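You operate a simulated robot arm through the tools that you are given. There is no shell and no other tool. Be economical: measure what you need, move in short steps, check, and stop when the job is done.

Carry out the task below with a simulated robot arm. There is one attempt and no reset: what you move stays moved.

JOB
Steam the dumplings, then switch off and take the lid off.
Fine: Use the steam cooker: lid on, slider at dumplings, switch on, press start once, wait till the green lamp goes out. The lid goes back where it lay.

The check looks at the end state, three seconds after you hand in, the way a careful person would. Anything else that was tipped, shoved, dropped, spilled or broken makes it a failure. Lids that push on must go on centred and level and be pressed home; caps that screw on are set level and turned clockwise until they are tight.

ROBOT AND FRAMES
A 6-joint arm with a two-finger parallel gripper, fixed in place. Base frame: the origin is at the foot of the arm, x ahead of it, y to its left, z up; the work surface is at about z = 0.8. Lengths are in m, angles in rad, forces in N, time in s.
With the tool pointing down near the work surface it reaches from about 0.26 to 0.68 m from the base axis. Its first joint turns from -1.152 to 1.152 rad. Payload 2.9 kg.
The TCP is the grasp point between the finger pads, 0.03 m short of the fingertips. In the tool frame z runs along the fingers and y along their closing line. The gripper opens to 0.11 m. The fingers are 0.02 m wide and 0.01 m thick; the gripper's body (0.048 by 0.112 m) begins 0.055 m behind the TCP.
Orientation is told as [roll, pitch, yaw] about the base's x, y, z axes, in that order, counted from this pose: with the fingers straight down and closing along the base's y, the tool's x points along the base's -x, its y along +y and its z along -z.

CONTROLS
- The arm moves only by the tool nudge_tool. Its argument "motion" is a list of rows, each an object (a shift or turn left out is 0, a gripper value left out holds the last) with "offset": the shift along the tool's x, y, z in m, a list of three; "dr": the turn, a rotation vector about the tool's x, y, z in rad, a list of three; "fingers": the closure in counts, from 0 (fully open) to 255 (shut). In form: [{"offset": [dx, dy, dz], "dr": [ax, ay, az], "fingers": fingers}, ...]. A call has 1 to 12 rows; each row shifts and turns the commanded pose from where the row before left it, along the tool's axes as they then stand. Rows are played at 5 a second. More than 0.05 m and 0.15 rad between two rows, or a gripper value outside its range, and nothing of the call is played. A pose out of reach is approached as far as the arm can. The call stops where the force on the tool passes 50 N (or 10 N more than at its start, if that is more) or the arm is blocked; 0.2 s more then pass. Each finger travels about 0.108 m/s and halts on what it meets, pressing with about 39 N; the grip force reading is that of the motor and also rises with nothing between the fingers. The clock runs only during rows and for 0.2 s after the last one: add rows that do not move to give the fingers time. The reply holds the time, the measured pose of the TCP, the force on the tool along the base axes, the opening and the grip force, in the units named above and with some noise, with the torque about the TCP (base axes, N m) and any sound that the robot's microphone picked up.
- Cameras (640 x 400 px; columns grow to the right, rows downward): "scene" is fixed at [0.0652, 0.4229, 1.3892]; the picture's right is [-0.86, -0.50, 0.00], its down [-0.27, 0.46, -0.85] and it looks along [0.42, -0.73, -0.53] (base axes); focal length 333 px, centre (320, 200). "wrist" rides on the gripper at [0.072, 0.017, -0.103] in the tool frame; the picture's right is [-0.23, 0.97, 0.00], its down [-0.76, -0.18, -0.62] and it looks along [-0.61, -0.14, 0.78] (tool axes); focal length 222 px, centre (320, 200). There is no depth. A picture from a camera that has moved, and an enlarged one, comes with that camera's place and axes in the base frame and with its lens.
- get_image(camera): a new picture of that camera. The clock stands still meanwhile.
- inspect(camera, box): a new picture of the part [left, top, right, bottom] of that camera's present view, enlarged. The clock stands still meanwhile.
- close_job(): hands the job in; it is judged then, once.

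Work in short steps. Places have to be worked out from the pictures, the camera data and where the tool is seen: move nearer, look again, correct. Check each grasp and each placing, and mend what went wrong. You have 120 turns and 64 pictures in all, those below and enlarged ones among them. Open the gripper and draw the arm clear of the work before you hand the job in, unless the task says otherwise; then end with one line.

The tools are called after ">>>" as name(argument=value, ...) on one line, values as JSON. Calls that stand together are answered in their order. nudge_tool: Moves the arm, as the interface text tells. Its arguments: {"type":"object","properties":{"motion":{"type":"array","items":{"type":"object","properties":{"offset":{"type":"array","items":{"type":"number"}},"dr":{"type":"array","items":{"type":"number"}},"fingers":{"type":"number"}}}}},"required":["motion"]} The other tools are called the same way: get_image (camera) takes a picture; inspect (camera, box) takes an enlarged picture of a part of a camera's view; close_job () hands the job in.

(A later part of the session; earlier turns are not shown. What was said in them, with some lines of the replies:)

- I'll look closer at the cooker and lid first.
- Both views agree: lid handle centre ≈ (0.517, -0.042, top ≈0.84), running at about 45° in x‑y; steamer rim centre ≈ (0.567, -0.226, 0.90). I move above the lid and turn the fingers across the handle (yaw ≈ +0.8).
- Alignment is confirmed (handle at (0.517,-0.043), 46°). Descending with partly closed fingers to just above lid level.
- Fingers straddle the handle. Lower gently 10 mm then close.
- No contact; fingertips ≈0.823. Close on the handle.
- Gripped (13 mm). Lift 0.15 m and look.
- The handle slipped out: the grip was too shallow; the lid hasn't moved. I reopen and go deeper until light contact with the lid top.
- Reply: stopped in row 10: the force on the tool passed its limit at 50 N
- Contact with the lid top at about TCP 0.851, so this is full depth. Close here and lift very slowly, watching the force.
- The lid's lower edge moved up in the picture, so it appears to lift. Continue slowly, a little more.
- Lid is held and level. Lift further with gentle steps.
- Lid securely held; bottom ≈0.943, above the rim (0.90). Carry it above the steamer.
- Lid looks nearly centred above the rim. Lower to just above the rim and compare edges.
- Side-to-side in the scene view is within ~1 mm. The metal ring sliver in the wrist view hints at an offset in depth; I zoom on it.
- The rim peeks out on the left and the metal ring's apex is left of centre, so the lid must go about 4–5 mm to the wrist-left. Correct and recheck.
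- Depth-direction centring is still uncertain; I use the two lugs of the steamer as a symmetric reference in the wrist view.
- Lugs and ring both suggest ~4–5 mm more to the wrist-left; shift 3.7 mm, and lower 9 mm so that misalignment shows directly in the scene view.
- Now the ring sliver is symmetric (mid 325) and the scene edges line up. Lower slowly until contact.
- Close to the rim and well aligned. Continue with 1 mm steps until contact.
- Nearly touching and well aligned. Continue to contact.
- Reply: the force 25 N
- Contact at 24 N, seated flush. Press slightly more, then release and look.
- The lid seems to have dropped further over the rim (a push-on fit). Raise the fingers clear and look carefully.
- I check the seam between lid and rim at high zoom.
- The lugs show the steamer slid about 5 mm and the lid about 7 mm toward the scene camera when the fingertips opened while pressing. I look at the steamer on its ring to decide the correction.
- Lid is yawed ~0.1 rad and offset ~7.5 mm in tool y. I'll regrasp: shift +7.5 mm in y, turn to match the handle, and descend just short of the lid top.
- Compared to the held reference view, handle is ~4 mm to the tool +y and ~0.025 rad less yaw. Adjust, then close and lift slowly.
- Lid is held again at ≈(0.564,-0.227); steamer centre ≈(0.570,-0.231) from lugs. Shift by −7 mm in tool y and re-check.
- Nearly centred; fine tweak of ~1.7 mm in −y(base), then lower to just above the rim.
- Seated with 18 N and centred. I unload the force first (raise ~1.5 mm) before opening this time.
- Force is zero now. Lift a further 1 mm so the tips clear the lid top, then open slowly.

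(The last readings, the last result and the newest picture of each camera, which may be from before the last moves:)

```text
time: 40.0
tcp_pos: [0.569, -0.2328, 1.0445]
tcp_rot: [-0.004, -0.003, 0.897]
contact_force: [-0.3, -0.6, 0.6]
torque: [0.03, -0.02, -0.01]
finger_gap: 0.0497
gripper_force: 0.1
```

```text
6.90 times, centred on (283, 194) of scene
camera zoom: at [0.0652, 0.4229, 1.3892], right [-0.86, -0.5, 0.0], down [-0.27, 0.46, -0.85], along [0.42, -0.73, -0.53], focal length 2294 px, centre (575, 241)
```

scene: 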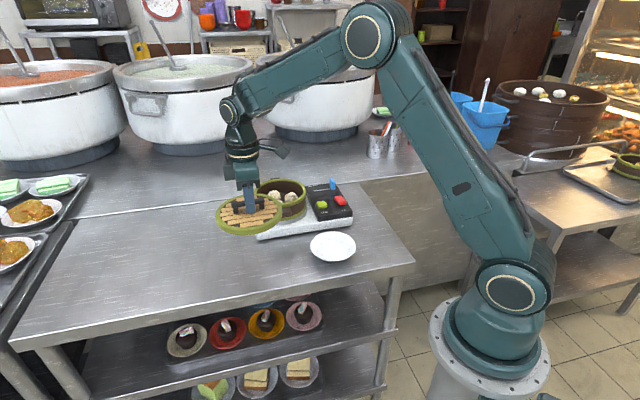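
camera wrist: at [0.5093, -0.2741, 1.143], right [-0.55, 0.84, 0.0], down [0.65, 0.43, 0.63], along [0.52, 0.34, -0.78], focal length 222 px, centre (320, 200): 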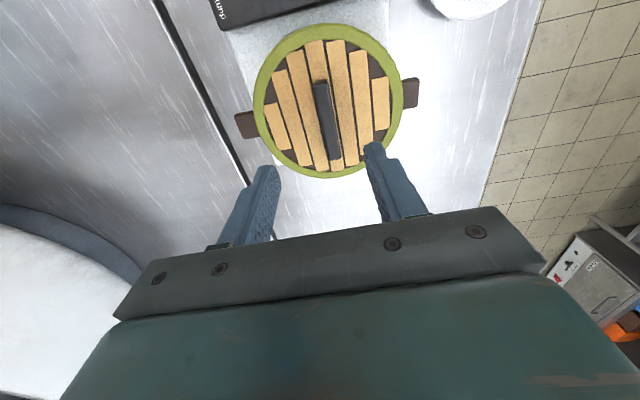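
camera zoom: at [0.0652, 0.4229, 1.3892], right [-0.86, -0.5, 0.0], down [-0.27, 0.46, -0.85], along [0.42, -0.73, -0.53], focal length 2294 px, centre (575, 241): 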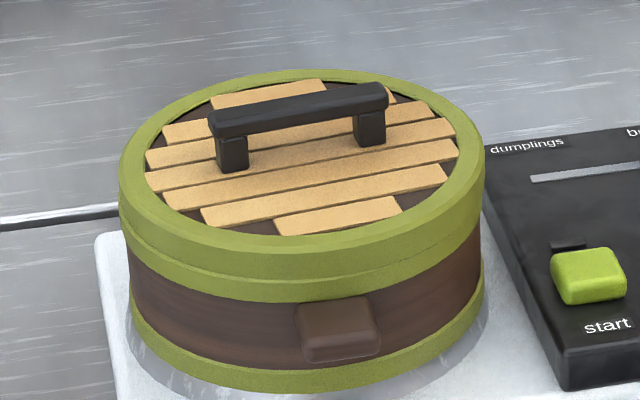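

Lid is on, centred and level. Now the controls: slider knob ≈(0.484,-0.382, top 0.889), track runs at ~46° to dumplings end ≈(0.530,-0.342); green ≈(0.464,-0.279), red ≈(0.425,-0.320). Move above the knob and look.

>>> nudge_tool(motion=[{"offset": [0.0424, -0.0066, 0]}, {"offset": [0.0424, -0.0066, 0]}, {"offset": [0.0424, -0.0066, 0]}, {"offset": [0.0424, -0.0066, 0]}, {"dr": [0, 0, 0.092]}, {}])

>>> inspect(camera="wrist", box=[180, 10, 460, 185])

>>> inspect(camera="scene", box=[300, 165, 365, 230])

```text
time: 41.4
tcp_pos: [0.4826, -0.3813, 1.0421]
tcp_rot: [-0.004, -0.003, 0.803]
contact_force: [-0.7, -0.1, -0.7]
torque: [-0.02, 0.0, -0.01]
finger_gap: 0.0497
gripper_force: 0.0
```

```text
2.29 times, centred on (320, 98) of wrist
camera zoom: at [0.4188, -0.4219, 1.1447], right [-0.54, 0.84, 0.0], down [0.65, 0.42, 0.63], along [0.53, 0.34, -0.78], focal length 508 px, centre (320, 434)
```

zoom: 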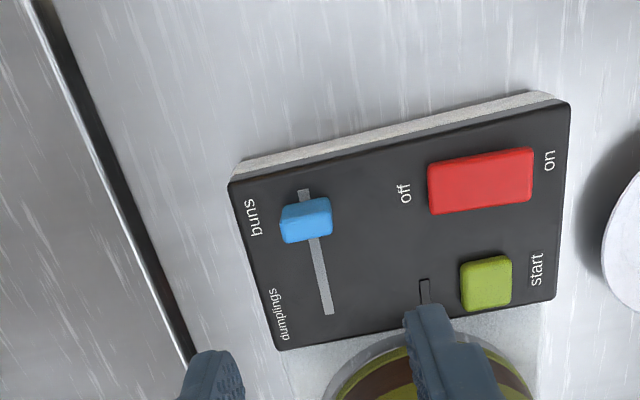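

```text
6.15 times, centred on (332, 198) of scene
camera zoom: at [0.0652, 0.4229, 1.3892], right [-0.86, -0.5, 0.0], down [-0.27, 0.46, -0.85], along [0.42, -0.73, -0.53], focal length 2047 px, centre (243, 215)
```

zoom: 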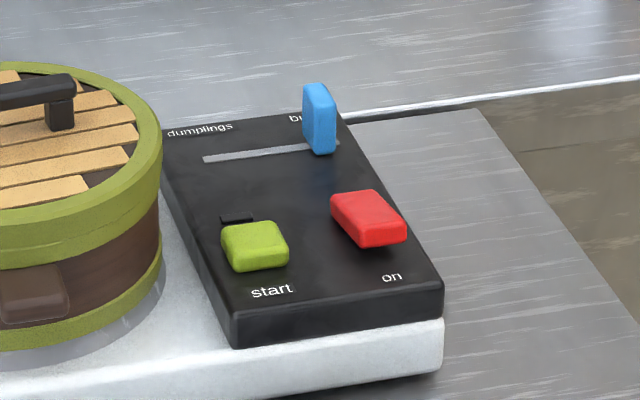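

Knob centre refined to ≈(0.4837,-0.3888), top 0.886, panel 0.853; tab is wide across the track, so straddle it with the fingers at gap 0.05. Centre, descend to TCP ≈0.894 and grip.

>>> nudge_tool(motion=[{"offset": [0.0046, -0.006, 0]}, {"offset": [0, 0, 0.04]}, {"offset": [0, 0, 0.04]}, {"offset": [0, 0, 0.04]}, {"offset": [0, 0, 0.02]}, {"offset": [0, 0, 0.008]}, {}])

>>> inspect(camera="scene", box=[300, 165, 365, 230])

```text
time: 43.0
tcp_pos: [0.4853, -0.3874, 0.8924]
tcp_rot: [-0.004, -0.003, 0.805]
contact_force: [-0.3, 0.4, 0.3]
torque: [-0.02, 0.0, 0.0]
finger_gap: 0.0496
gripper_force: 0.0
```

```text
6.15 times, centred on (332, 198) of scene
camera zoom: at [0.0652, 0.4229, 1.3892], right [-0.86, -0.5, 0.0], down [-0.27, 0.46, -0.85], along [0.42, -0.73, -0.53], focal length 2047 px, centre (243, 215)
```

zoom: 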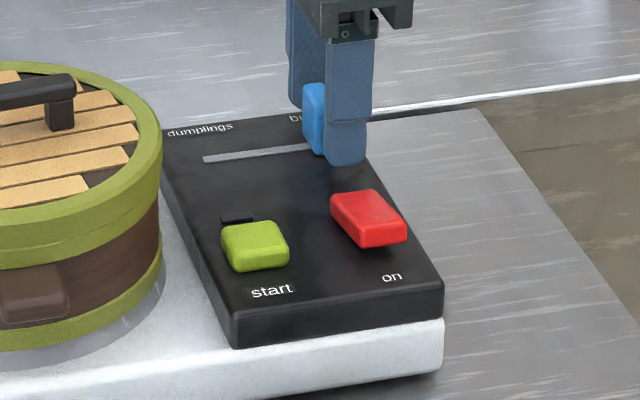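

Fingers straddle the knob (about 4 mm behind its centre). Shift 4 mm forward and close.

>>> nudge_tool(motion=[{"offset": [-0.004, 0, 0]}, {"fingers": 255}, {}, {}, {}])

```text
time: 44.2
tcp_pos: [0.4885, -0.3849, 0.893]
tcp_rot: [-0.004, -0.004, 0.804]
contact_force: [2.0, -2.8, 0.9]
torque: [0.29, 0.45, -0.46]
finger_gap: 0.0257
gripper_force: 38.7
```

Gripped. Slide along the track in small steps (~54 mm).

>>> nudge_tool(motion=[{"offset": [-0.005, 0, 0]}, {"offset": [-0.005, 0, 0]}, {"offset": [-0.005, 0, 0]}, {"offset": [-0.005, 0, 0]}, {"offset": [-0.005, 0, 0]}, {"offset": [-0.005, 0, 0]}, {"offset": [-0.005, 0, 0]}, {"offset": [-0.005, 0, 0]}, {"offset": [-0.004, 0, 0]}, {"offset": [-0.004, 0, 0]}, {}])

>>> inspect(camera="scene", box=[300, 165, 365, 230])

```text
time: 46.6
tcp_pos: [0.5202, -0.3499, 0.8927]
tcp_rot: [-0.002, -0.004, 0.805]
contact_force: [4.1, -3.4, -0.5]
torque: [-0.3, -0.03, -0.43]
finger_gap: 0.0256
gripper_force: 38.9
```

```text
6.15 times, centred on (332, 198) of scene
camera zoom: at [0.0655, 0.4227, 1.3892], right [-0.86, -0.5, 0.0], down [-0.27, 0.46, -0.85], along [0.42, -0.73, -0.53], focal length 2047 px, centre (243, 215)
```

zoom: 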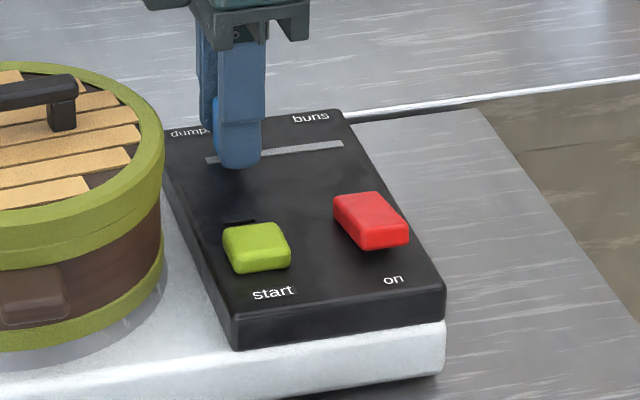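

Slider moved 47 mm; a bit of track remains. Push on until it stops.

>>> nudge_tool(motion=[{"offset": [-0.003, 0, 0]}, {"offset": [-0.003, 0, 0]}, {"offset": [-0.002, 0, 0]}, {}])

```text
time: 47.6
tcp_pos: [0.5295, -0.3441, 0.8926]
tcp_rot: [-0.001, -0.003, 0.806]
contact_force: [2.3, -3.1, 0.1]
torque: [0.28, 0.04, -0.14]
finger_gap: 0.0258
gripper_force: 38.8
```

>>> nudge_tool(motion=[{"offset": [-0.002, 0, 0]}, {"offset": [-0.002, 0, 0]}, {}])

>>> inspect(camera="scene", box=[300, 165, 365, 230])

```text
time: 48.4
tcp_pos: [0.5315, -0.3439, 0.893]
tcp_rot: [-0.005, -0.004, 0.804]
contact_force: [-6.5, -7.5, -0.6]
torque: [0.39, 0.61, 0.34]
finger_gap: 0.0254
gripper_force: 39.2
```

```text
6.15 times, centred on (332, 198) of scene
camera zoom: at [0.0651, 0.4227, 1.3892], right [-0.86, -0.5, 0.0], down [-0.27, 0.46, -0.85], along [0.42, -0.73, -0.53], focal length 2047 px, centre (243, 215)
```

zoom: 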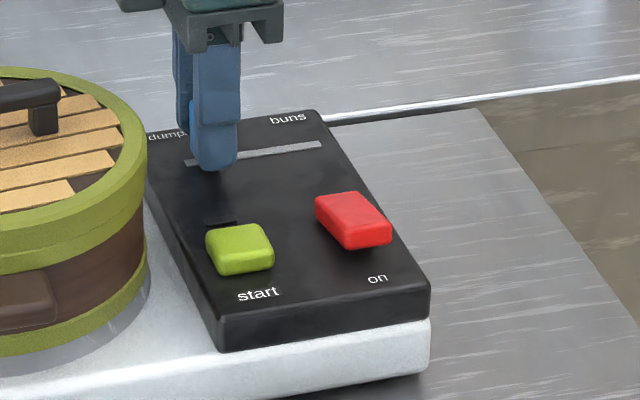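

The slider reached its stop and I dragged the whole cooker ~9 mm along the track direction. I'll undo that: slide the knob back to the buns stop and on to the original pose, which drags the cooker back.

>>> nudge_tool(motion=[{"offset": [0.005, 0, 0]}, {"offset": [0.005, 0, 0]}, {"offset": [0.005, 0, 0]}, {"offset": [0.005, 0, 0]}, {"offset": [0.005, 0, 0]}, {"offset": [0.005, 0, 0]}, {"offset": [0.005, 0, 0]}, {"offset": [0.005, 0, 0]}, {"offset": [0.005, 0, 0]}, {"offset": [0.005, 0, 0]}, {}])

>>> nudge_tool(motion=[{"offset": [0.002, 0, 0]}, {"offset": [0.002, 0, 0]}, {"offset": [0.002, 0, 0]}, {"offset": [0.002, 0, 0]}, {"offset": [0.002, 0, 0]}, {"offset": [0.001, 0, 0]}, {}])

>>> inspect(camera="scene", box=[300, 165, 365, 230])

```text
time: 50.8
tcp_pos: [0.4954, -0.3783, 0.8934]
tcp_rot: [-0.003, -0.004, 0.804]
contact_force: [0.6, -2.5, 2.2]
torque: [0.19, 0.62, 0.28]
finger_gap: 0.0256
gripper_force: 38.5
```

```text
time: 52.4
tcp_pos: [0.4888, -0.3845, 0.893]
tcp_rot: [-0.004, -0.003, 0.803]
contact_force: [8.4, 12.8, 4.7]
torque: [0.6, -0.13, -0.4]
finger_gap: 0.0255
gripper_force: 39.0
```

```text
6.15 times, centred on (332, 198) of scene
camera zoom: at [0.0653, 0.4233, 1.389], right [-0.86, -0.5, 0.0], down [-0.27, 0.46, -0.85], along [0.42, -0.73, -0.53], focal length 2047 px, centre (243, 215)
```

zoom: 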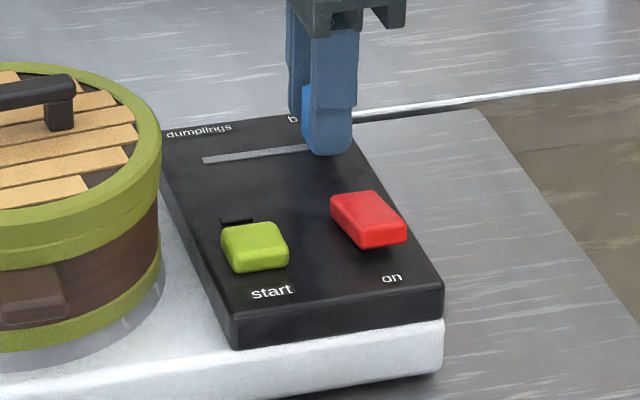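

Cooker is back exactly at its original place. Now slide forward 46 mm, then in 1 mm steps watching the force.

>>> nudge_tool(motion=[{"offset": [-0.005, 0, 0]}, {"offset": [-0.005, 0, 0]}, {"offset": [-0.005, 0, 0]}, {"offset": [-0.005, 0, 0]}, {"offset": [-0.005, 0, 0]}, {"offset": [-0.005, 0, 0]}, {"offset": [-0.005, 0, 0]}, {"offset": [-0.005, 0, 0]}, {"offset": [-0.004, 0, 0]}, {"offset": [-0.003, 0, 0]}, {}, {}])

>>> nudge_tool(motion=[{"offset": [-0.0015, 0, 0]}, {}])

>>> nudge_tool(motion=[{"offset": [-0.001, 0, 0]}, {}])

```text
time: 55.0
tcp_pos: [0.52, -0.3503, 0.8933]
tcp_rot: [0.001, -0.003, 0.804]
contact_force: [-4.3, 4.9, -0.6]
torque: [-0.22, 0.68, -0.2]
finger_gap: 0.0259
gripper_force: 39.4
```

```text
time: 55.6
tcp_pos: [0.521, -0.3521, 0.8923]
tcp_rot: [-0.001, -0.003, 0.806]
contact_force: [-2.1, 4.0, 0.0]
torque: [0.15, 0.21, -0.14]
finger_gap: 0.0257
gripper_force: 38.9
```

```text
time: 56.2
tcp_pos: [0.5232, -0.3504, 0.892]
tcp_rot: [-0.001, -0.003, 0.804]
contact_force: [-3.3, 4.8, -0.9]
torque: [0.21, 0.3, -0.14]
finger_gap: 0.0257
gripper_force: 38.4
```

>>> nudge_tool(motion=[{"offset": [-0.001, 0, 0]}, {}])

>>> nudge_tool(motion=[{"offset": [-0.0007, 0, 0]}, {}])

```text
time: 56.8
tcp_pos: [0.5239, -0.3498, 0.8926]
tcp_rot: [-0.003, -0.005, 0.803]
contact_force: [-1.1, 1.8, 0.1]
torque: [0.46, 0.51, -0.25]
finger_gap: 0.0255
gripper_force: 39.0
```

```text
time: 57.4
tcp_pos: [0.5247, -0.3497, 0.893]
tcp_rot: [-0.004, -0.002, 0.804]
contact_force: [-2.2, -4.6, -0.2]
torque: [-0.26, 0.46, -0.07]
finger_gap: 0.026
gripper_force: 39.1
```

Force along the track has begun to rise: the slider is at its stop. Release and raise, then look from above.

>>> nudge_tool(motion=[{"fingers": 150}, {}, {"offset": [0, 0, -0.02]}, {"offset": [0, 0, -0.03]}, {"offset": [0, 0, -0.03]}, {"offset": [0.04, 0.0, -0.03]}, {"offset": [0.02, 0.03, 0]}, {}])

>>> inspect(camera="wrist", box=[180, 0, 460, 200])

>>> inspect(camera="scene", box=[300, 165, 365, 230])

```text
time: 59.2
tcp_pos: [0.4588, -0.3684, 1.0037]
tcp_rot: [-0.003, -0.003, 0.806]
contact_force: [0.1, 0.3, 0.0]
torque: [-0.01, 0.03, -0.03]
finger_gap: 0.0453
gripper_force: 0.1
```

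```text
2.00 times, centred on (320, 100) of wrist
camera zoom: at [0.396, -0.4104, 1.1063], right [-0.54, 0.84, 0.0], down [0.65, 0.43, 0.63], along [0.53, 0.34, -0.78], focal length 444 px, centre (320, 400)
```

zoom: 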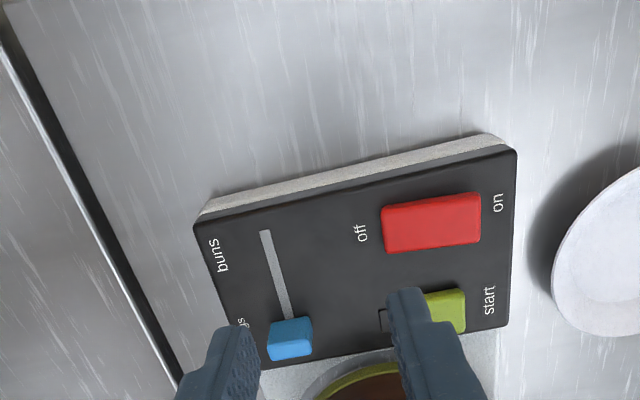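

```text
6.15 times, centred on (332, 198) of scene
camera zoom: at [0.0652, 0.4229, 1.3892], right [-0.86, -0.5, 0.0], down [-0.27, 0.46, -0.85], along [0.42, -0.73, -0.53], focal length 2047 px, centre (243, 215)
```

zoom: 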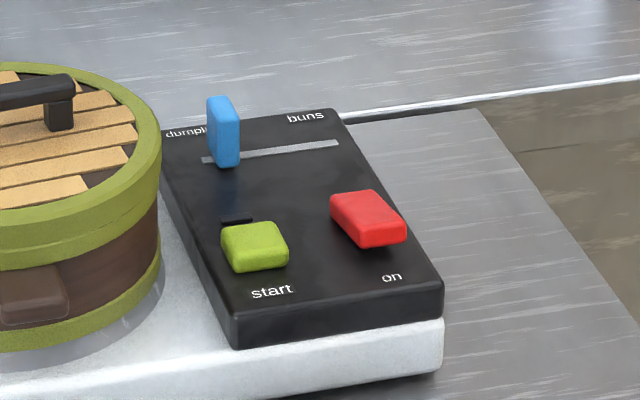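

Slider is at dumplings, cooker unmoved. Next: press the "on" end of the red rocker at ≈(0.4145,-0.310) with closed fingers.

>>> nudge_tool(motion=[{"offset": [-0.0057, 0.0362, 0], "fingers": 255}, {"offset": [-0.0058, 0.0362, 0]}, {"offset": [0, 0, 0.03]}, {"offset": [0, 0, 0.03]}, {"offset": [0, 0, 0.015]}, {}])

>>> inspect(camera="scene", box=[300, 165, 365, 230])

```text
time: 60.6
tcp_pos: [0.4166, -0.3121, 0.9262]
tcp_rot: [-0.003, -0.004, 0.804]
contact_force: [0.1, -0.5, -0.3]
torque: [0.02, -0.01, -0.03]
finger_gap: 0.0
gripper_force: 38.1
```

```text
6.15 times, centred on (332, 198) of scene
camera zoom: at [0.0652, 0.4229, 1.3892], right [-0.86, -0.5, 0.0], down [-0.27, 0.46, -0.85], along [0.42, -0.73, -0.53], focal length 2047 px, centre (243, 215)
```

zoom: 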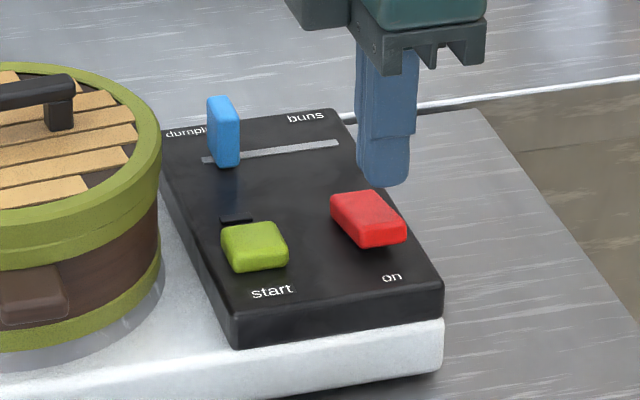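

Fingertips will land on the on-end. Descend with small steps.

>>> nudge_tool(motion=[{"offset": [0, 0, 0.012]}, {"offset": [0, 0, 0.008]}, {"offset": [0, 0, 0.002]}, {"offset": [0, 0, 0.002]}, {"offset": [0, 0, 0.002]}, {}])

```text
time: 62.0
tcp_pos: [0.418, -0.3126, 0.9007]
tcp_rot: [-0.003, -0.003, 0.801]
contact_force: [-5.2, 3.6, 9.6]
torque: [0.01, 0.12, -0.04]
finger_gap: 0.0
gripper_force: 38.0
```

Contact (~10 N). Continue pressing in 1 mm steps.

>>> nudge_tool(motion=[{"offset": [0, 0, 0.001]}, {"offset": [0, 0, 0.001]}, {"offset": [0, 0, 0.001]}, {}])

```text
time: 63.0
tcp_pos: [0.4164, -0.3126, 0.9014]
tcp_rot: [-0.004, -0.004, 0.805]
contact_force: [-14.9, 13.3, 38.4]
torque: [0.12, 0.23, -0.04]
finger_gap: 0.0
gripper_force: 37.7
```

38 N with a sideways push. Back off and inspect how the rocker lies.

>>> nudge_tool(motion=[{"offset": [0, 0, -0.01]}, {"offset": [0, 0, -0.03]}, {"offset": [0, 0, -0.04]}, {"offset": [0.03, -0.03, 0]}, {}])

>>> inspect(camera="scene", box=[320, 180, 350, 205])

```text
time: 64.2
tcp_pos: [0.4151, -0.3546, 0.9782]
tcp_rot: [-0.002, -0.003, 0.805]
contact_force: [-0.5, -0.9, -0.5]
torque: [-0.01, 0.0, 0.01]
finger_gap: 0.0
gripper_force: 38.3
```

```text
16.00 times, centred on (335, 192) of scene
camera zoom: at [0.0652, 0.4229, 1.3892], right [-0.86, -0.5, 0.0], down [-0.27, 0.46, -0.85], along [0.42, -0.73, -0.53], focal length 5323 px, centre (80, 320)
```

zoom: 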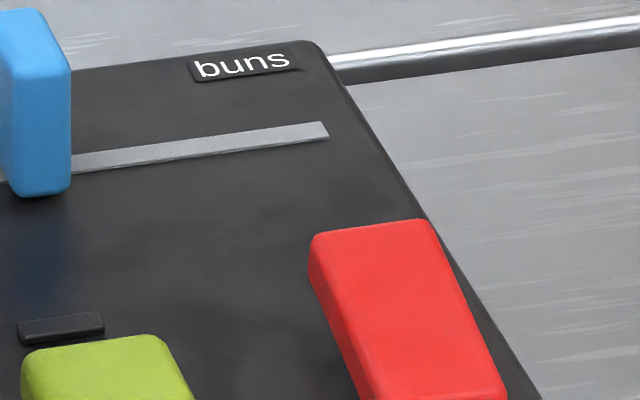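

The off-end has risen: the rocker has flipped to on. Now go above the green start button (≈0.464,-0.2805).

>>> nudge_tool(motion=[{"offset": [-0.0436, 0.008, 0]}, {"offset": [-0.0437, 0.008, 0]}, {"offset": [0, 0, 0.03]}, {"offset": [0, 0, 0.03]}, {}])

>>> inspect(camera="scene", box=[300, 165, 365, 230])

```text
time: 65.4
tcp_pos: [0.4668, -0.2832, 0.9163]
tcp_rot: [-0.004, -0.002, 0.804]
contact_force: [-0.4, -0.1, 0.3]
torque: [0.0, 0.01, 0.0]
finger_gap: 0.0004
gripper_force: 37.6
```

```text
6.15 times, centred on (332, 198) of scene
camera zoom: at [0.0652, 0.4229, 1.3892], right [-0.86, -0.5, 0.0], down [-0.27, 0.46, -0.85], along [0.42, -0.73, -0.53], focal length 2047 px, centre (243, 215)
```

zoom: 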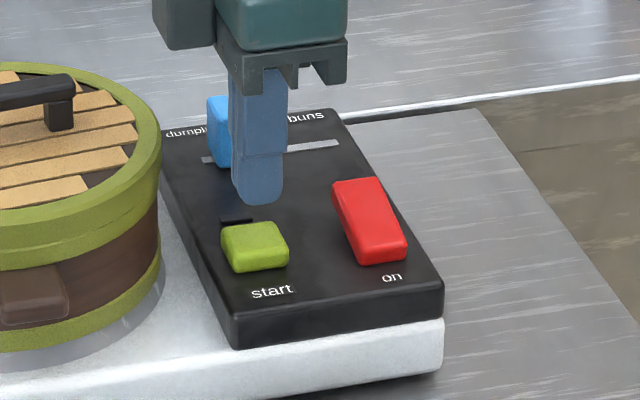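

Aligned with green; rocker clearly tilted on. Press down gently.

>>> nudge_tool(motion=[{"offset": [0, 0, 0.01]}, {"offset": [0, 0, 0.004]}, {"offset": [0, 0, 0.002]}, {"offset": [0, 0, 0.002]}, {"offset": [0, 0, 0.002]}, {}])

```text
time: 66.8
tcp_pos: [0.4649, -0.2819, 0.8998]
tcp_rot: [-0.004, -0.002, 0.806]
contact_force: [-0.7, 0.7, 0.7]
torque: [0.0, 0.0, 0.03]
finger_gap: 0.0
gripper_force: 37.6
```

>>> nudge_tool(motion=[{"offset": [0, 0, 0.002]}, {"offset": [0, 0, 0.001]}, {"offset": [0, 0, 0.001]}, {}])

```text
time: 67.8
tcp_pos: [0.4665, -0.2808, 0.8949]
tcp_rot: [-0.003, -0.003, 0.805]
contact_force: [0.5, -0.5, 1.6]
torque: [-0.05, 0.02, -0.03]
finger_gap: 0.0
gripper_force: 37.3
```

>>> nudge_tool(motion=[{"offset": [0, 0, 0.001]}, {"offset": [0, 0, 0.001]}, {"offset": [0, 0, 0.001]}, {}])

```text
time: 68.8
tcp_pos: [0.4656, -0.2795, 0.8937]
tcp_rot: [-0.004, -0.005, 0.805]
contact_force: [0.7, 0.5, 6.6]
torque: [-0.03, -0.01, -0.03]
finger_gap: 0.0002
gripper_force: 37.7
heard: click
```

Click heard: start pressed. Raise away and check the lamp.

>>> nudge_tool(motion=[{"offset": [0, 0, -0.01]}, {"offset": [0, 0, -0.03]}, {"offset": [0, 0, -0.04]}, {"offset": [0.04, 0, 0]}, {}])

>>> inspect(camera="scene", box=[250, 160, 365, 230])

```text
time: 70.0
tcp_pos: [0.4408, -0.3098, 0.9698]
tcp_rot: [-0.004, -0.003, 0.804]
contact_force: [0.1, -0.8, 0.2]
torque: [0.04, 0.02, 0.0]
finger_gap: 0.0
gripper_force: 38.1
```

```text
5.57 times, centred on (308, 195) of scene
camera zoom: at [0.0652, 0.4229, 1.3892], right [-0.86, -0.5, 0.0], down [-0.27, 0.46, -0.85], along [0.42, -0.73, -0.53], focal length 1851 px, centre (390, 228)
```

zoom: 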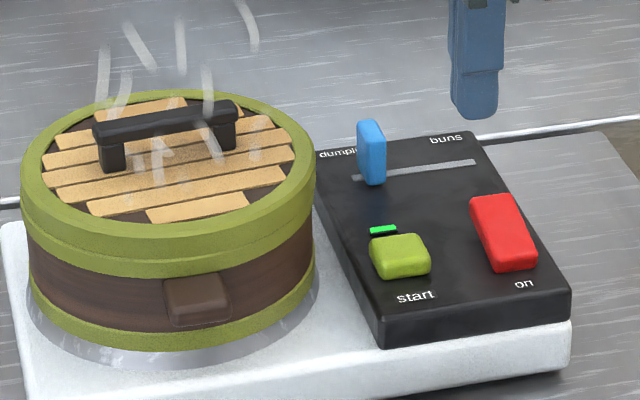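

Steam and a lit green lamp. I position above the red rocker's off-end and wait.

>>> nudge_tool(motion=[{"offset": [0.0194, -0.0147, 0]}, {}, {}, {}, {}, {}, {}, {}, {}, {}, {}, {}])

>>> nudge_tool(motion=[{}, {}, {}, {}, {}, {}, {}, {}, {}, {}, {}, {}])

>>> nudge_tool(motion=[{}, {}, {}, {}, {}, {}, {}, {}, {}, {}, {}, {}])

>>> nudge_tool(motion=[{}, {}, {}, {}, {}, {}, {}, {}, {}, {}, {}, {}])

>>> inspect(camera="scene", box=[250, 160, 365, 230])

```text
time: 72.6
tcp_pos: [0.4363, -0.3335, 0.9694]
tcp_rot: [-0.004, -0.004, 0.804]
contact_force: [-0.3, -0.7, 0.0]
torque: [0.02, 0.0, 0.0]
finger_gap: 0.0
gripper_force: 37.8
```

```text
time: 75.2
tcp_pos: [0.4351, -0.3319, 0.9695]
tcp_rot: [-0.003, -0.003, 0.804]
contact_force: [-0.2, -0.2, 0.0]
torque: [-0.01, 0.01, -0.01]
finger_gap: 0.0
gripper_force: 37.6
```

```text
time: 77.8
tcp_pos: [0.4359, -0.3327, 0.9701]
tcp_rot: [-0.002, -0.004, 0.805]
contact_force: [1.3, 0.4, -1.1]
torque: [-0.02, 0.01, 0.01]
finger_gap: 0.0
gripper_force: 38.3
```

```text
time: 80.4
tcp_pos: [0.437, -0.3325, 0.9693]
tcp_rot: [-0.004, -0.003, 0.804]
contact_force: [-0.1, 1.1, 0.3]
torque: [0.03, 0.01, 0.0]
finger_gap: 0.0001
gripper_force: 37.0
```

```text
5.57 times, centred on (308, 195) of scene
camera zoom: at [0.0652, 0.4229, 1.3892], right [-0.86, -0.5, 0.0], down [-0.27, 0.46, -0.85], along [0.42, -0.73, -0.53], focal length 1851 px, centre (390, 228)
```

zoom: 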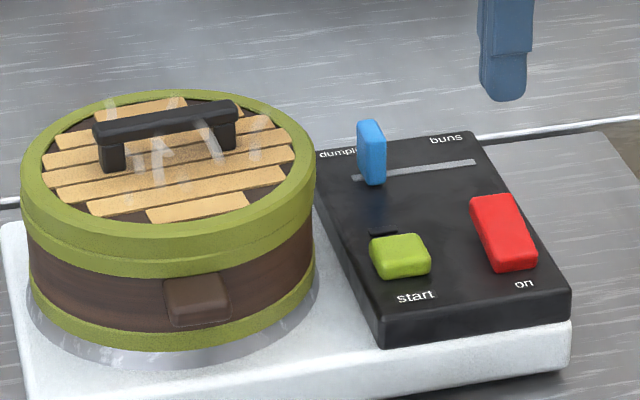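

Lamp is out. Switch off: correct 5 mm sideways and press the raised off-end.

>>> nudge_tool(motion=[{"offset": [-0.0048, 0.0015, 0]}, {"offset": [0, 0, 0.03]}, {"offset": [0, 0, 0.018]}, {"offset": [0, 0, 0.003]}, {"offset": [0, 0, 0.003]}, {"offset": [0, 0, 0.003]}, {"offset": [0, 0, 0.002]}, {}])

```text
time: 82.2
tcp_pos: [0.4378, -0.3293, 0.914]
tcp_rot: [-0.004, -0.004, 0.805]
contact_force: [-0.1, 0.0, -0.2]
torque: [0.01, 0.0, -0.02]
finger_gap: 0.0
gripper_force: 37.7
```

>>> nudge_tool(motion=[{"offset": [0, 0, 0.002]}, {"offset": [0, 0, 0.002]}, {"offset": [0, 0, 0.002]}, {"offset": [0, 0, 0.002]}, {}])

```text
time: 83.4
tcp_pos: [0.4379, -0.3301, 0.9051]
tcp_rot: [-0.005, -0.003, 0.802]
contact_force: [-0.1, -3.1, 2.6]
torque: [-0.1, -0.02, 0.03]
finger_gap: 0.0
gripper_force: 37.5
```

>>> nudge_tool(motion=[{"offset": [0, 0, 0.0015]}, {"offset": [0, 0, 0.0015]}, {"offset": [0, 0, 0.001]}, {}])

```text
time: 84.4
tcp_pos: [0.4369, -0.3302, 0.9021]
tcp_rot: [-0.004, -0.003, 0.803]
contact_force: [1.1, 1.9, 2.3]
torque: [0.05, 0.06, -0.02]
finger_gap: 0.0
gripper_force: 37.4
```

>>> nudge_tool(motion=[{"offset": [0, 0, 0.001]}, {"offset": [0, 0, 0.001]}, {"offset": [0, 0, 0.001]}, {}])

```text
time: 85.4
tcp_pos: [0.4386, -0.3312, 0.9004]
tcp_rot: [-0.008, -0.003, 0.802]
contact_force: [-14.6, -2.2, 32.8]
torque: [0.15, 0.64, 0.12]
finger_gap: 0.0001
gripper_force: 37.6
```

Firm stop at 33 N. Raise and move toward the lid, opening the fingers, then check the switch.

>>> nudge_tool(motion=[{"offset": [0, 0, -0.01]}, {"offset": [0, 0, -0.04]}, {"offset": [0, 0, -0.045]}, {"offset": [0, 0, -0.045], "fingers": 120}, {}, {}])

>>> inspect(camera="scene", box=[250, 160, 365, 230])

```text
time: 86.8
tcp_pos: [0.4377, -0.3262, 1.0405]
tcp_rot: [-0.004, -0.003, 0.805]
contact_force: [-0.6, 0.8, 0.2]
torque: [0.0, 0.0, -0.03]
finger_gap: 0.0582
gripper_force: 0.0
```

```text
5.57 times, centred on (308, 195) of scene
camera zoom: at [0.0652, 0.4229, 1.3892], right [-0.86, -0.5, 0.0], down [-0.27, 0.46, -0.85], along [0.42, -0.73, -0.53], focal length 1851 px, centre (390, 228)
```

zoom: 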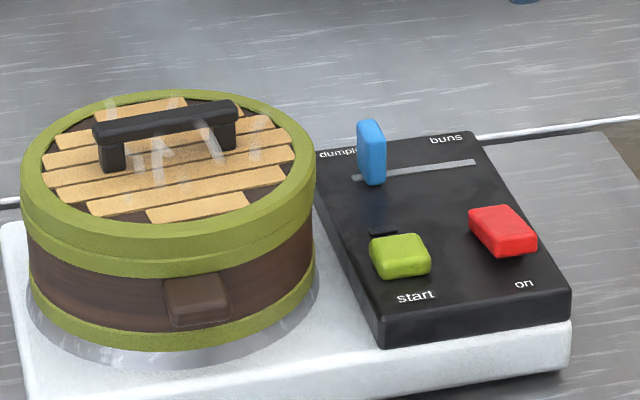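

Switch is off, nothing moved. Go above the lid with the release pose (0.570,-0.231, yaw 0.896), descend partway and check.

>>> nudge_tool(motion=[{"offset": [-0.0404, -0.007, 0]}, {"offset": [-0.0404, -0.007, 0]}, {"offset": [-0.0404, -0.007, 0]}, {"offset": [-0.0404, -0.007, 0]}, {"dr": [0, 0, -0.091]}, {"offset": [0, 0, 0.03]}, {"offset": [0, 0, 0.03]}, {"offset": [0, 0, 0.02]}, {}])

>>> inspect(camera="wrist", box=[180, 10, 460, 185])

```text
time: 88.8
tcp_pos: [0.5698, -0.232, 0.9604]
tcp_rot: [-0.003, -0.003, 0.896]
contact_force: [0.9, -0.4, 0.4]
torque: [0.01, 0.0, -0.01]
finger_gap: 0.0583
gripper_force: 0.0
```

```text
2.29 times, centred on (320, 98) of wrist
camera zoom: at [0.5106, -0.279, 1.0632], right [-0.62, 0.79, 0.0], down [0.61, 0.48, 0.63], along [0.49, 0.39, -0.78], focal length 508 px, centre (320, 434)
```

zoom: 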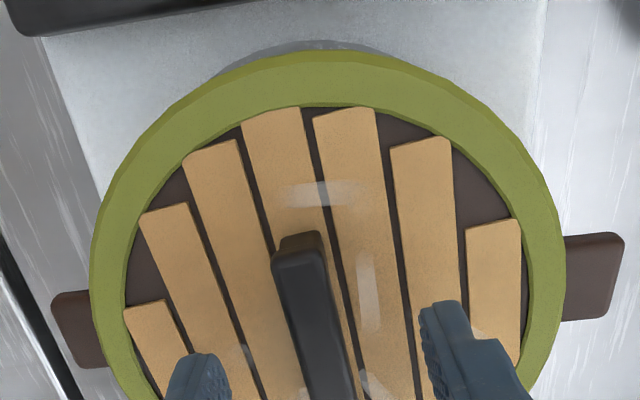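

Aligned. Lower 10 mm, close, and lift slowly.

>>> nudge_tool(motion=[{"offset": [0, 0.001, 0.006]}, {"offset": [0, 0, 0.0045]}, {}, {"fingers": 255}, {}, {}, {}, {}])

>>> nudge_tool(motion=[{"offset": [0, 0, -0.001]}, {"offset": [0, 0, -0.001]}, {"offset": [0, 0, -0.002]}, {"offset": [0, 0, -0.003]}, {"offset": [0, 0, -0.004]}, {"offset": [0, 0, -0.006]}, {"offset": [0, 0, -0.008]}, {"offset": [0, 0, -0.008]}, {"offset": [0, 0, -0.008]}, {"offset": [0, 0, -0.005]}, {}])

>>> get_image(camera="scene")

```text
time: 90.6
tcp_pos: [0.5696, -0.2325, 0.951]
tcp_rot: [-0.003, -0.003, 0.896]
contact_force: [-1.3, 0.0, 0.3]
torque: [0.0, -0.03, -0.02]
finger_gap: 0.0129
gripper_force: 39.2
```

```text
time: 93.0
tcp_pos: [0.5681, -0.2324, 0.9935]
tcp_rot: [-0.004, -0.005, 0.896]
contact_force: [0.0, -0.9, -0.7]
torque: [0.01, -0.01, 0.0]
finger_gap: 0.0129
gripper_force: 38.8
```

```text
5 pictures are left
```

scene: 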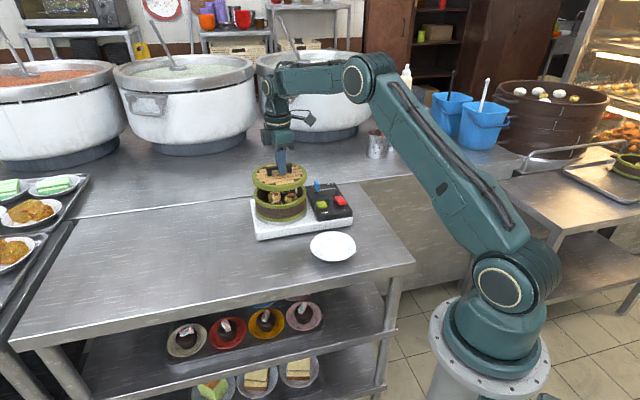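

Lid is off and held level. Carry it back over its original spot (0.5175,-0.0424).

>>> nudge_tool(motion=[{"offset": [-0.0058, 0.0079, 0]}, {"offset": [-0.01165, 0.01586, 0]}, {"offset": [-0.01165, 0.01586, 0]}, {"offset": [-0.01165, 0.01586, 0]}, {"offset": [-0.01165, 0.01586, 0]}, {"offset": [-0.01165, 0.01586, 0]}, {"offset": [-0.01165, 0.01586, 0]}, {"offset": [-0.01165, 0.01586, 0]}, {"offset": [-0.01165, 0.01586, 0]}, {"offset": [-0.01165, 0.01586, 0]}, {"offset": [-0.0058, 0.0079, 0]}, {}])

>>> nudge_tool(motion=[{"dr": [0, 0, 0.043]}, {"dr": [0, 0, 0.043]}, {"offset": [0, 0, 0.008]}, {"offset": [0, 0, 0.014]}, {"offset": [0, 0, 0.016]}, {"offset": [0, 0, 0.016]}, {"offset": [0, 0, 0.016]}, {"offset": [0, 0, 0.016]}, {"offset": [0, 0, 0.014]}, {"offset": [0, 0, 0.01]}, {"offset": [0, 0, 0.006]}, {}])

>>> inspect(camera="scene", box=[200, 160, 360, 290])

```text
time: 95.6
tcp_pos: [0.5177, -0.0399, 0.9936]
tcp_rot: [-0.004, -0.006, 0.896]
contact_force: [-0.4, 0.1, -0.9]
torque: [0.01, 0.03, 0.0]
finger_gap: 0.0129
gripper_force: 38.9
```

```text
time: 98.2
tcp_pos: [0.5195, -0.039, 0.8765]
tcp_rot: [-0.004, -0.004, 0.812]
contact_force: [0.3, -0.2, -0.8]
torque: [0.0, -0.01, 0.01]
finger_gap: 0.0132
gripper_force: 39.3
```

```text
3.08 times, centred on (280, 225) of scene
camera zoom: at [0.0652, 0.4229, 1.3892], right [-0.86, -0.5, 0.0], down [-0.27, 0.46, -0.85], along [0.42, -0.73, -0.53], focal length 1024 px, centre (443, 123)
```

zoom: 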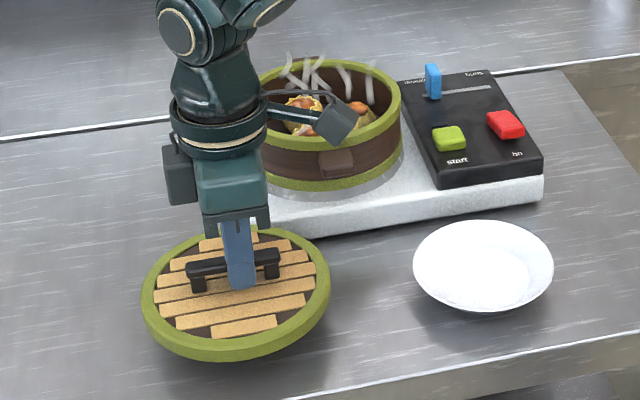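

Lid is ~4 mm off its original spot toward the image left; shift, then lower to near the table.

>>> nudge_tool(motion=[{"offset": [0.0041, 0.0002, 0]}, {"offset": [0, 0, 0.008]}, {"offset": [0, 0, 0.007]}, {"offset": [0, 0, 0.004]}, {"offset": [0, 0, 0.002]}, {"offset": [0, 0, 0.001]}, {}])

```text
time: 99.8
tcp_pos: [0.5157, -0.0437, 0.8557]
tcp_rot: [-0.004, -0.003, 0.809]
contact_force: [0.0, 0.4, -0.5]
torque: [0.0, 0.03, 0.02]
finger_gap: 0.013
gripper_force: 39.5
```

>>> nudge_tool(motion=[{"offset": [0, 0, 0.001]}, {"offset": [0, 0, 0.0007]}, {}])

>>> nudge_tool(motion=[{"offset": [0, 0, 0.0007]}, {}])

```text
time: 100.6
tcp_pos: [0.5162, -0.0454, 0.8553]
tcp_rot: [-0.003, -0.005, 0.81]
contact_force: [-4.6, 4.5, 14.6]
torque: [-0.13, 0.28, -0.03]
finger_gap: 0.013
gripper_force: 39.5
```

```text
time: 101.2
tcp_pos: [0.5152, -0.045, 0.8556]
tcp_rot: [-0.006, -0.004, 0.811]
contact_force: [-4.3, 4.9, 26.4]
torque: [-0.21, 0.37, -0.03]
finger_gap: 0.013
gripper_force: 38.6
```

Contact with the table. Unload by raising ~2 mm, verify zero force.

>>> nudge_tool(motion=[{"offset": [0, 0, -0.001]}, {"offset": [0, 0, -0.001]}, {"offset": [0, 0, -0.0007]}, {}, {}])

```text
time: 102.4
tcp_pos: [0.5146, -0.044, 0.8566]
tcp_rot: [0.0, -0.001, 0.81]
contact_force: [1.6, -0.4, 0.8]
torque: [0.09, -0.13, -0.06]
finger_gap: 0.013
gripper_force: 39.1
```

Unloaded. Lift a further 0.7 mm, open slowly, and rise.

>>> nudge_tool(motion=[{"offset": [0, 0, -0.0007]}, {}, {"fingers": 215}, {}, {"fingers": 180}, {}, {"offset": [0, 0, -0.005], "fingers": 130}, {"offset": [0, 0, -0.02]}, {"offset": [0, 0, -0.03]}, {"offset": [0, 0, -0.04]}, {"offset": [0, 0, -0.045]}, {}])

>>> nudge_tool(motion=[{"offset": [0.045, 0, -0.01], "fingers": 0}, {"offset": [0.045, 0, -0.01]}, {"offset": [0.04, 0, -0.01]}, {}])

>>> inspect(camera="scene", box=[210, 160, 370, 290])

```text
time: 105.0
tcp_pos: [0.5142, -0.0407, 0.9959]
tcp_rot: [-0.003, -0.002, 0.811]
contact_force: [-1.2, -0.5, -0.2]
torque: [0.02, -0.01, 0.0]
finger_gap: 0.0539
gripper_force: 0.1
```

```text
time: 106.0
tcp_pos: [0.4256, -0.1382, 1.0265]
tcp_rot: [-0.004, -0.004, 0.81]
contact_force: [-0.1, 0.8, 0.6]
torque: [-0.01, -0.02, -0.01]
finger_gap: 0.11
gripper_force: 0.1
```

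```text
3.08 times, centred on (290, 225) of scene
camera zoom: at [0.0652, 0.4229, 1.3892], right [-0.86, -0.5, 0.0], down [-0.27, 0.46, -0.85], along [0.42, -0.73, -0.53], focal length 1024 px, centre (412, 123)
```

zoom: 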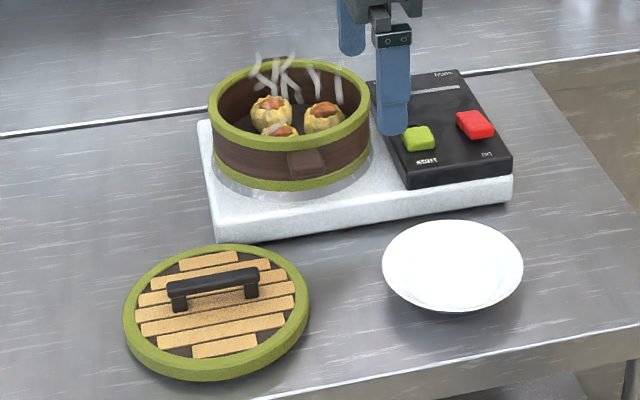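

The lid is back within ~2 mm of where it lay, the dumplings are cooked, the switch is off, and nothing is disturbed. I raise the arm clear.

>>> nudge_tool(motion=[{"offset": [0, 0, -0.04]}, {"offset": [0, 0, -0.04]}, {"offset": [0, 0, -0.03]}, {}])

>>> close_job()

```text
time: 107.0
tcp_pos: [0.4242, -0.1371, 1.1364]
tcp_rot: [-0.005, -0.004, 0.81]
contact_force: [-0.5, -0.3, -0.7]
torque: [-0.01, 0.01, 0.0]
finger_gap: 0.1102
gripper_force: 0.1
```

```text
The job is handed in.
```

The dumplings are steamed, the cooker is off, and the lid is back within about 2 mm of where it lay; the steamer basket was nudged and sits roughly 3–5 mm from its first position.
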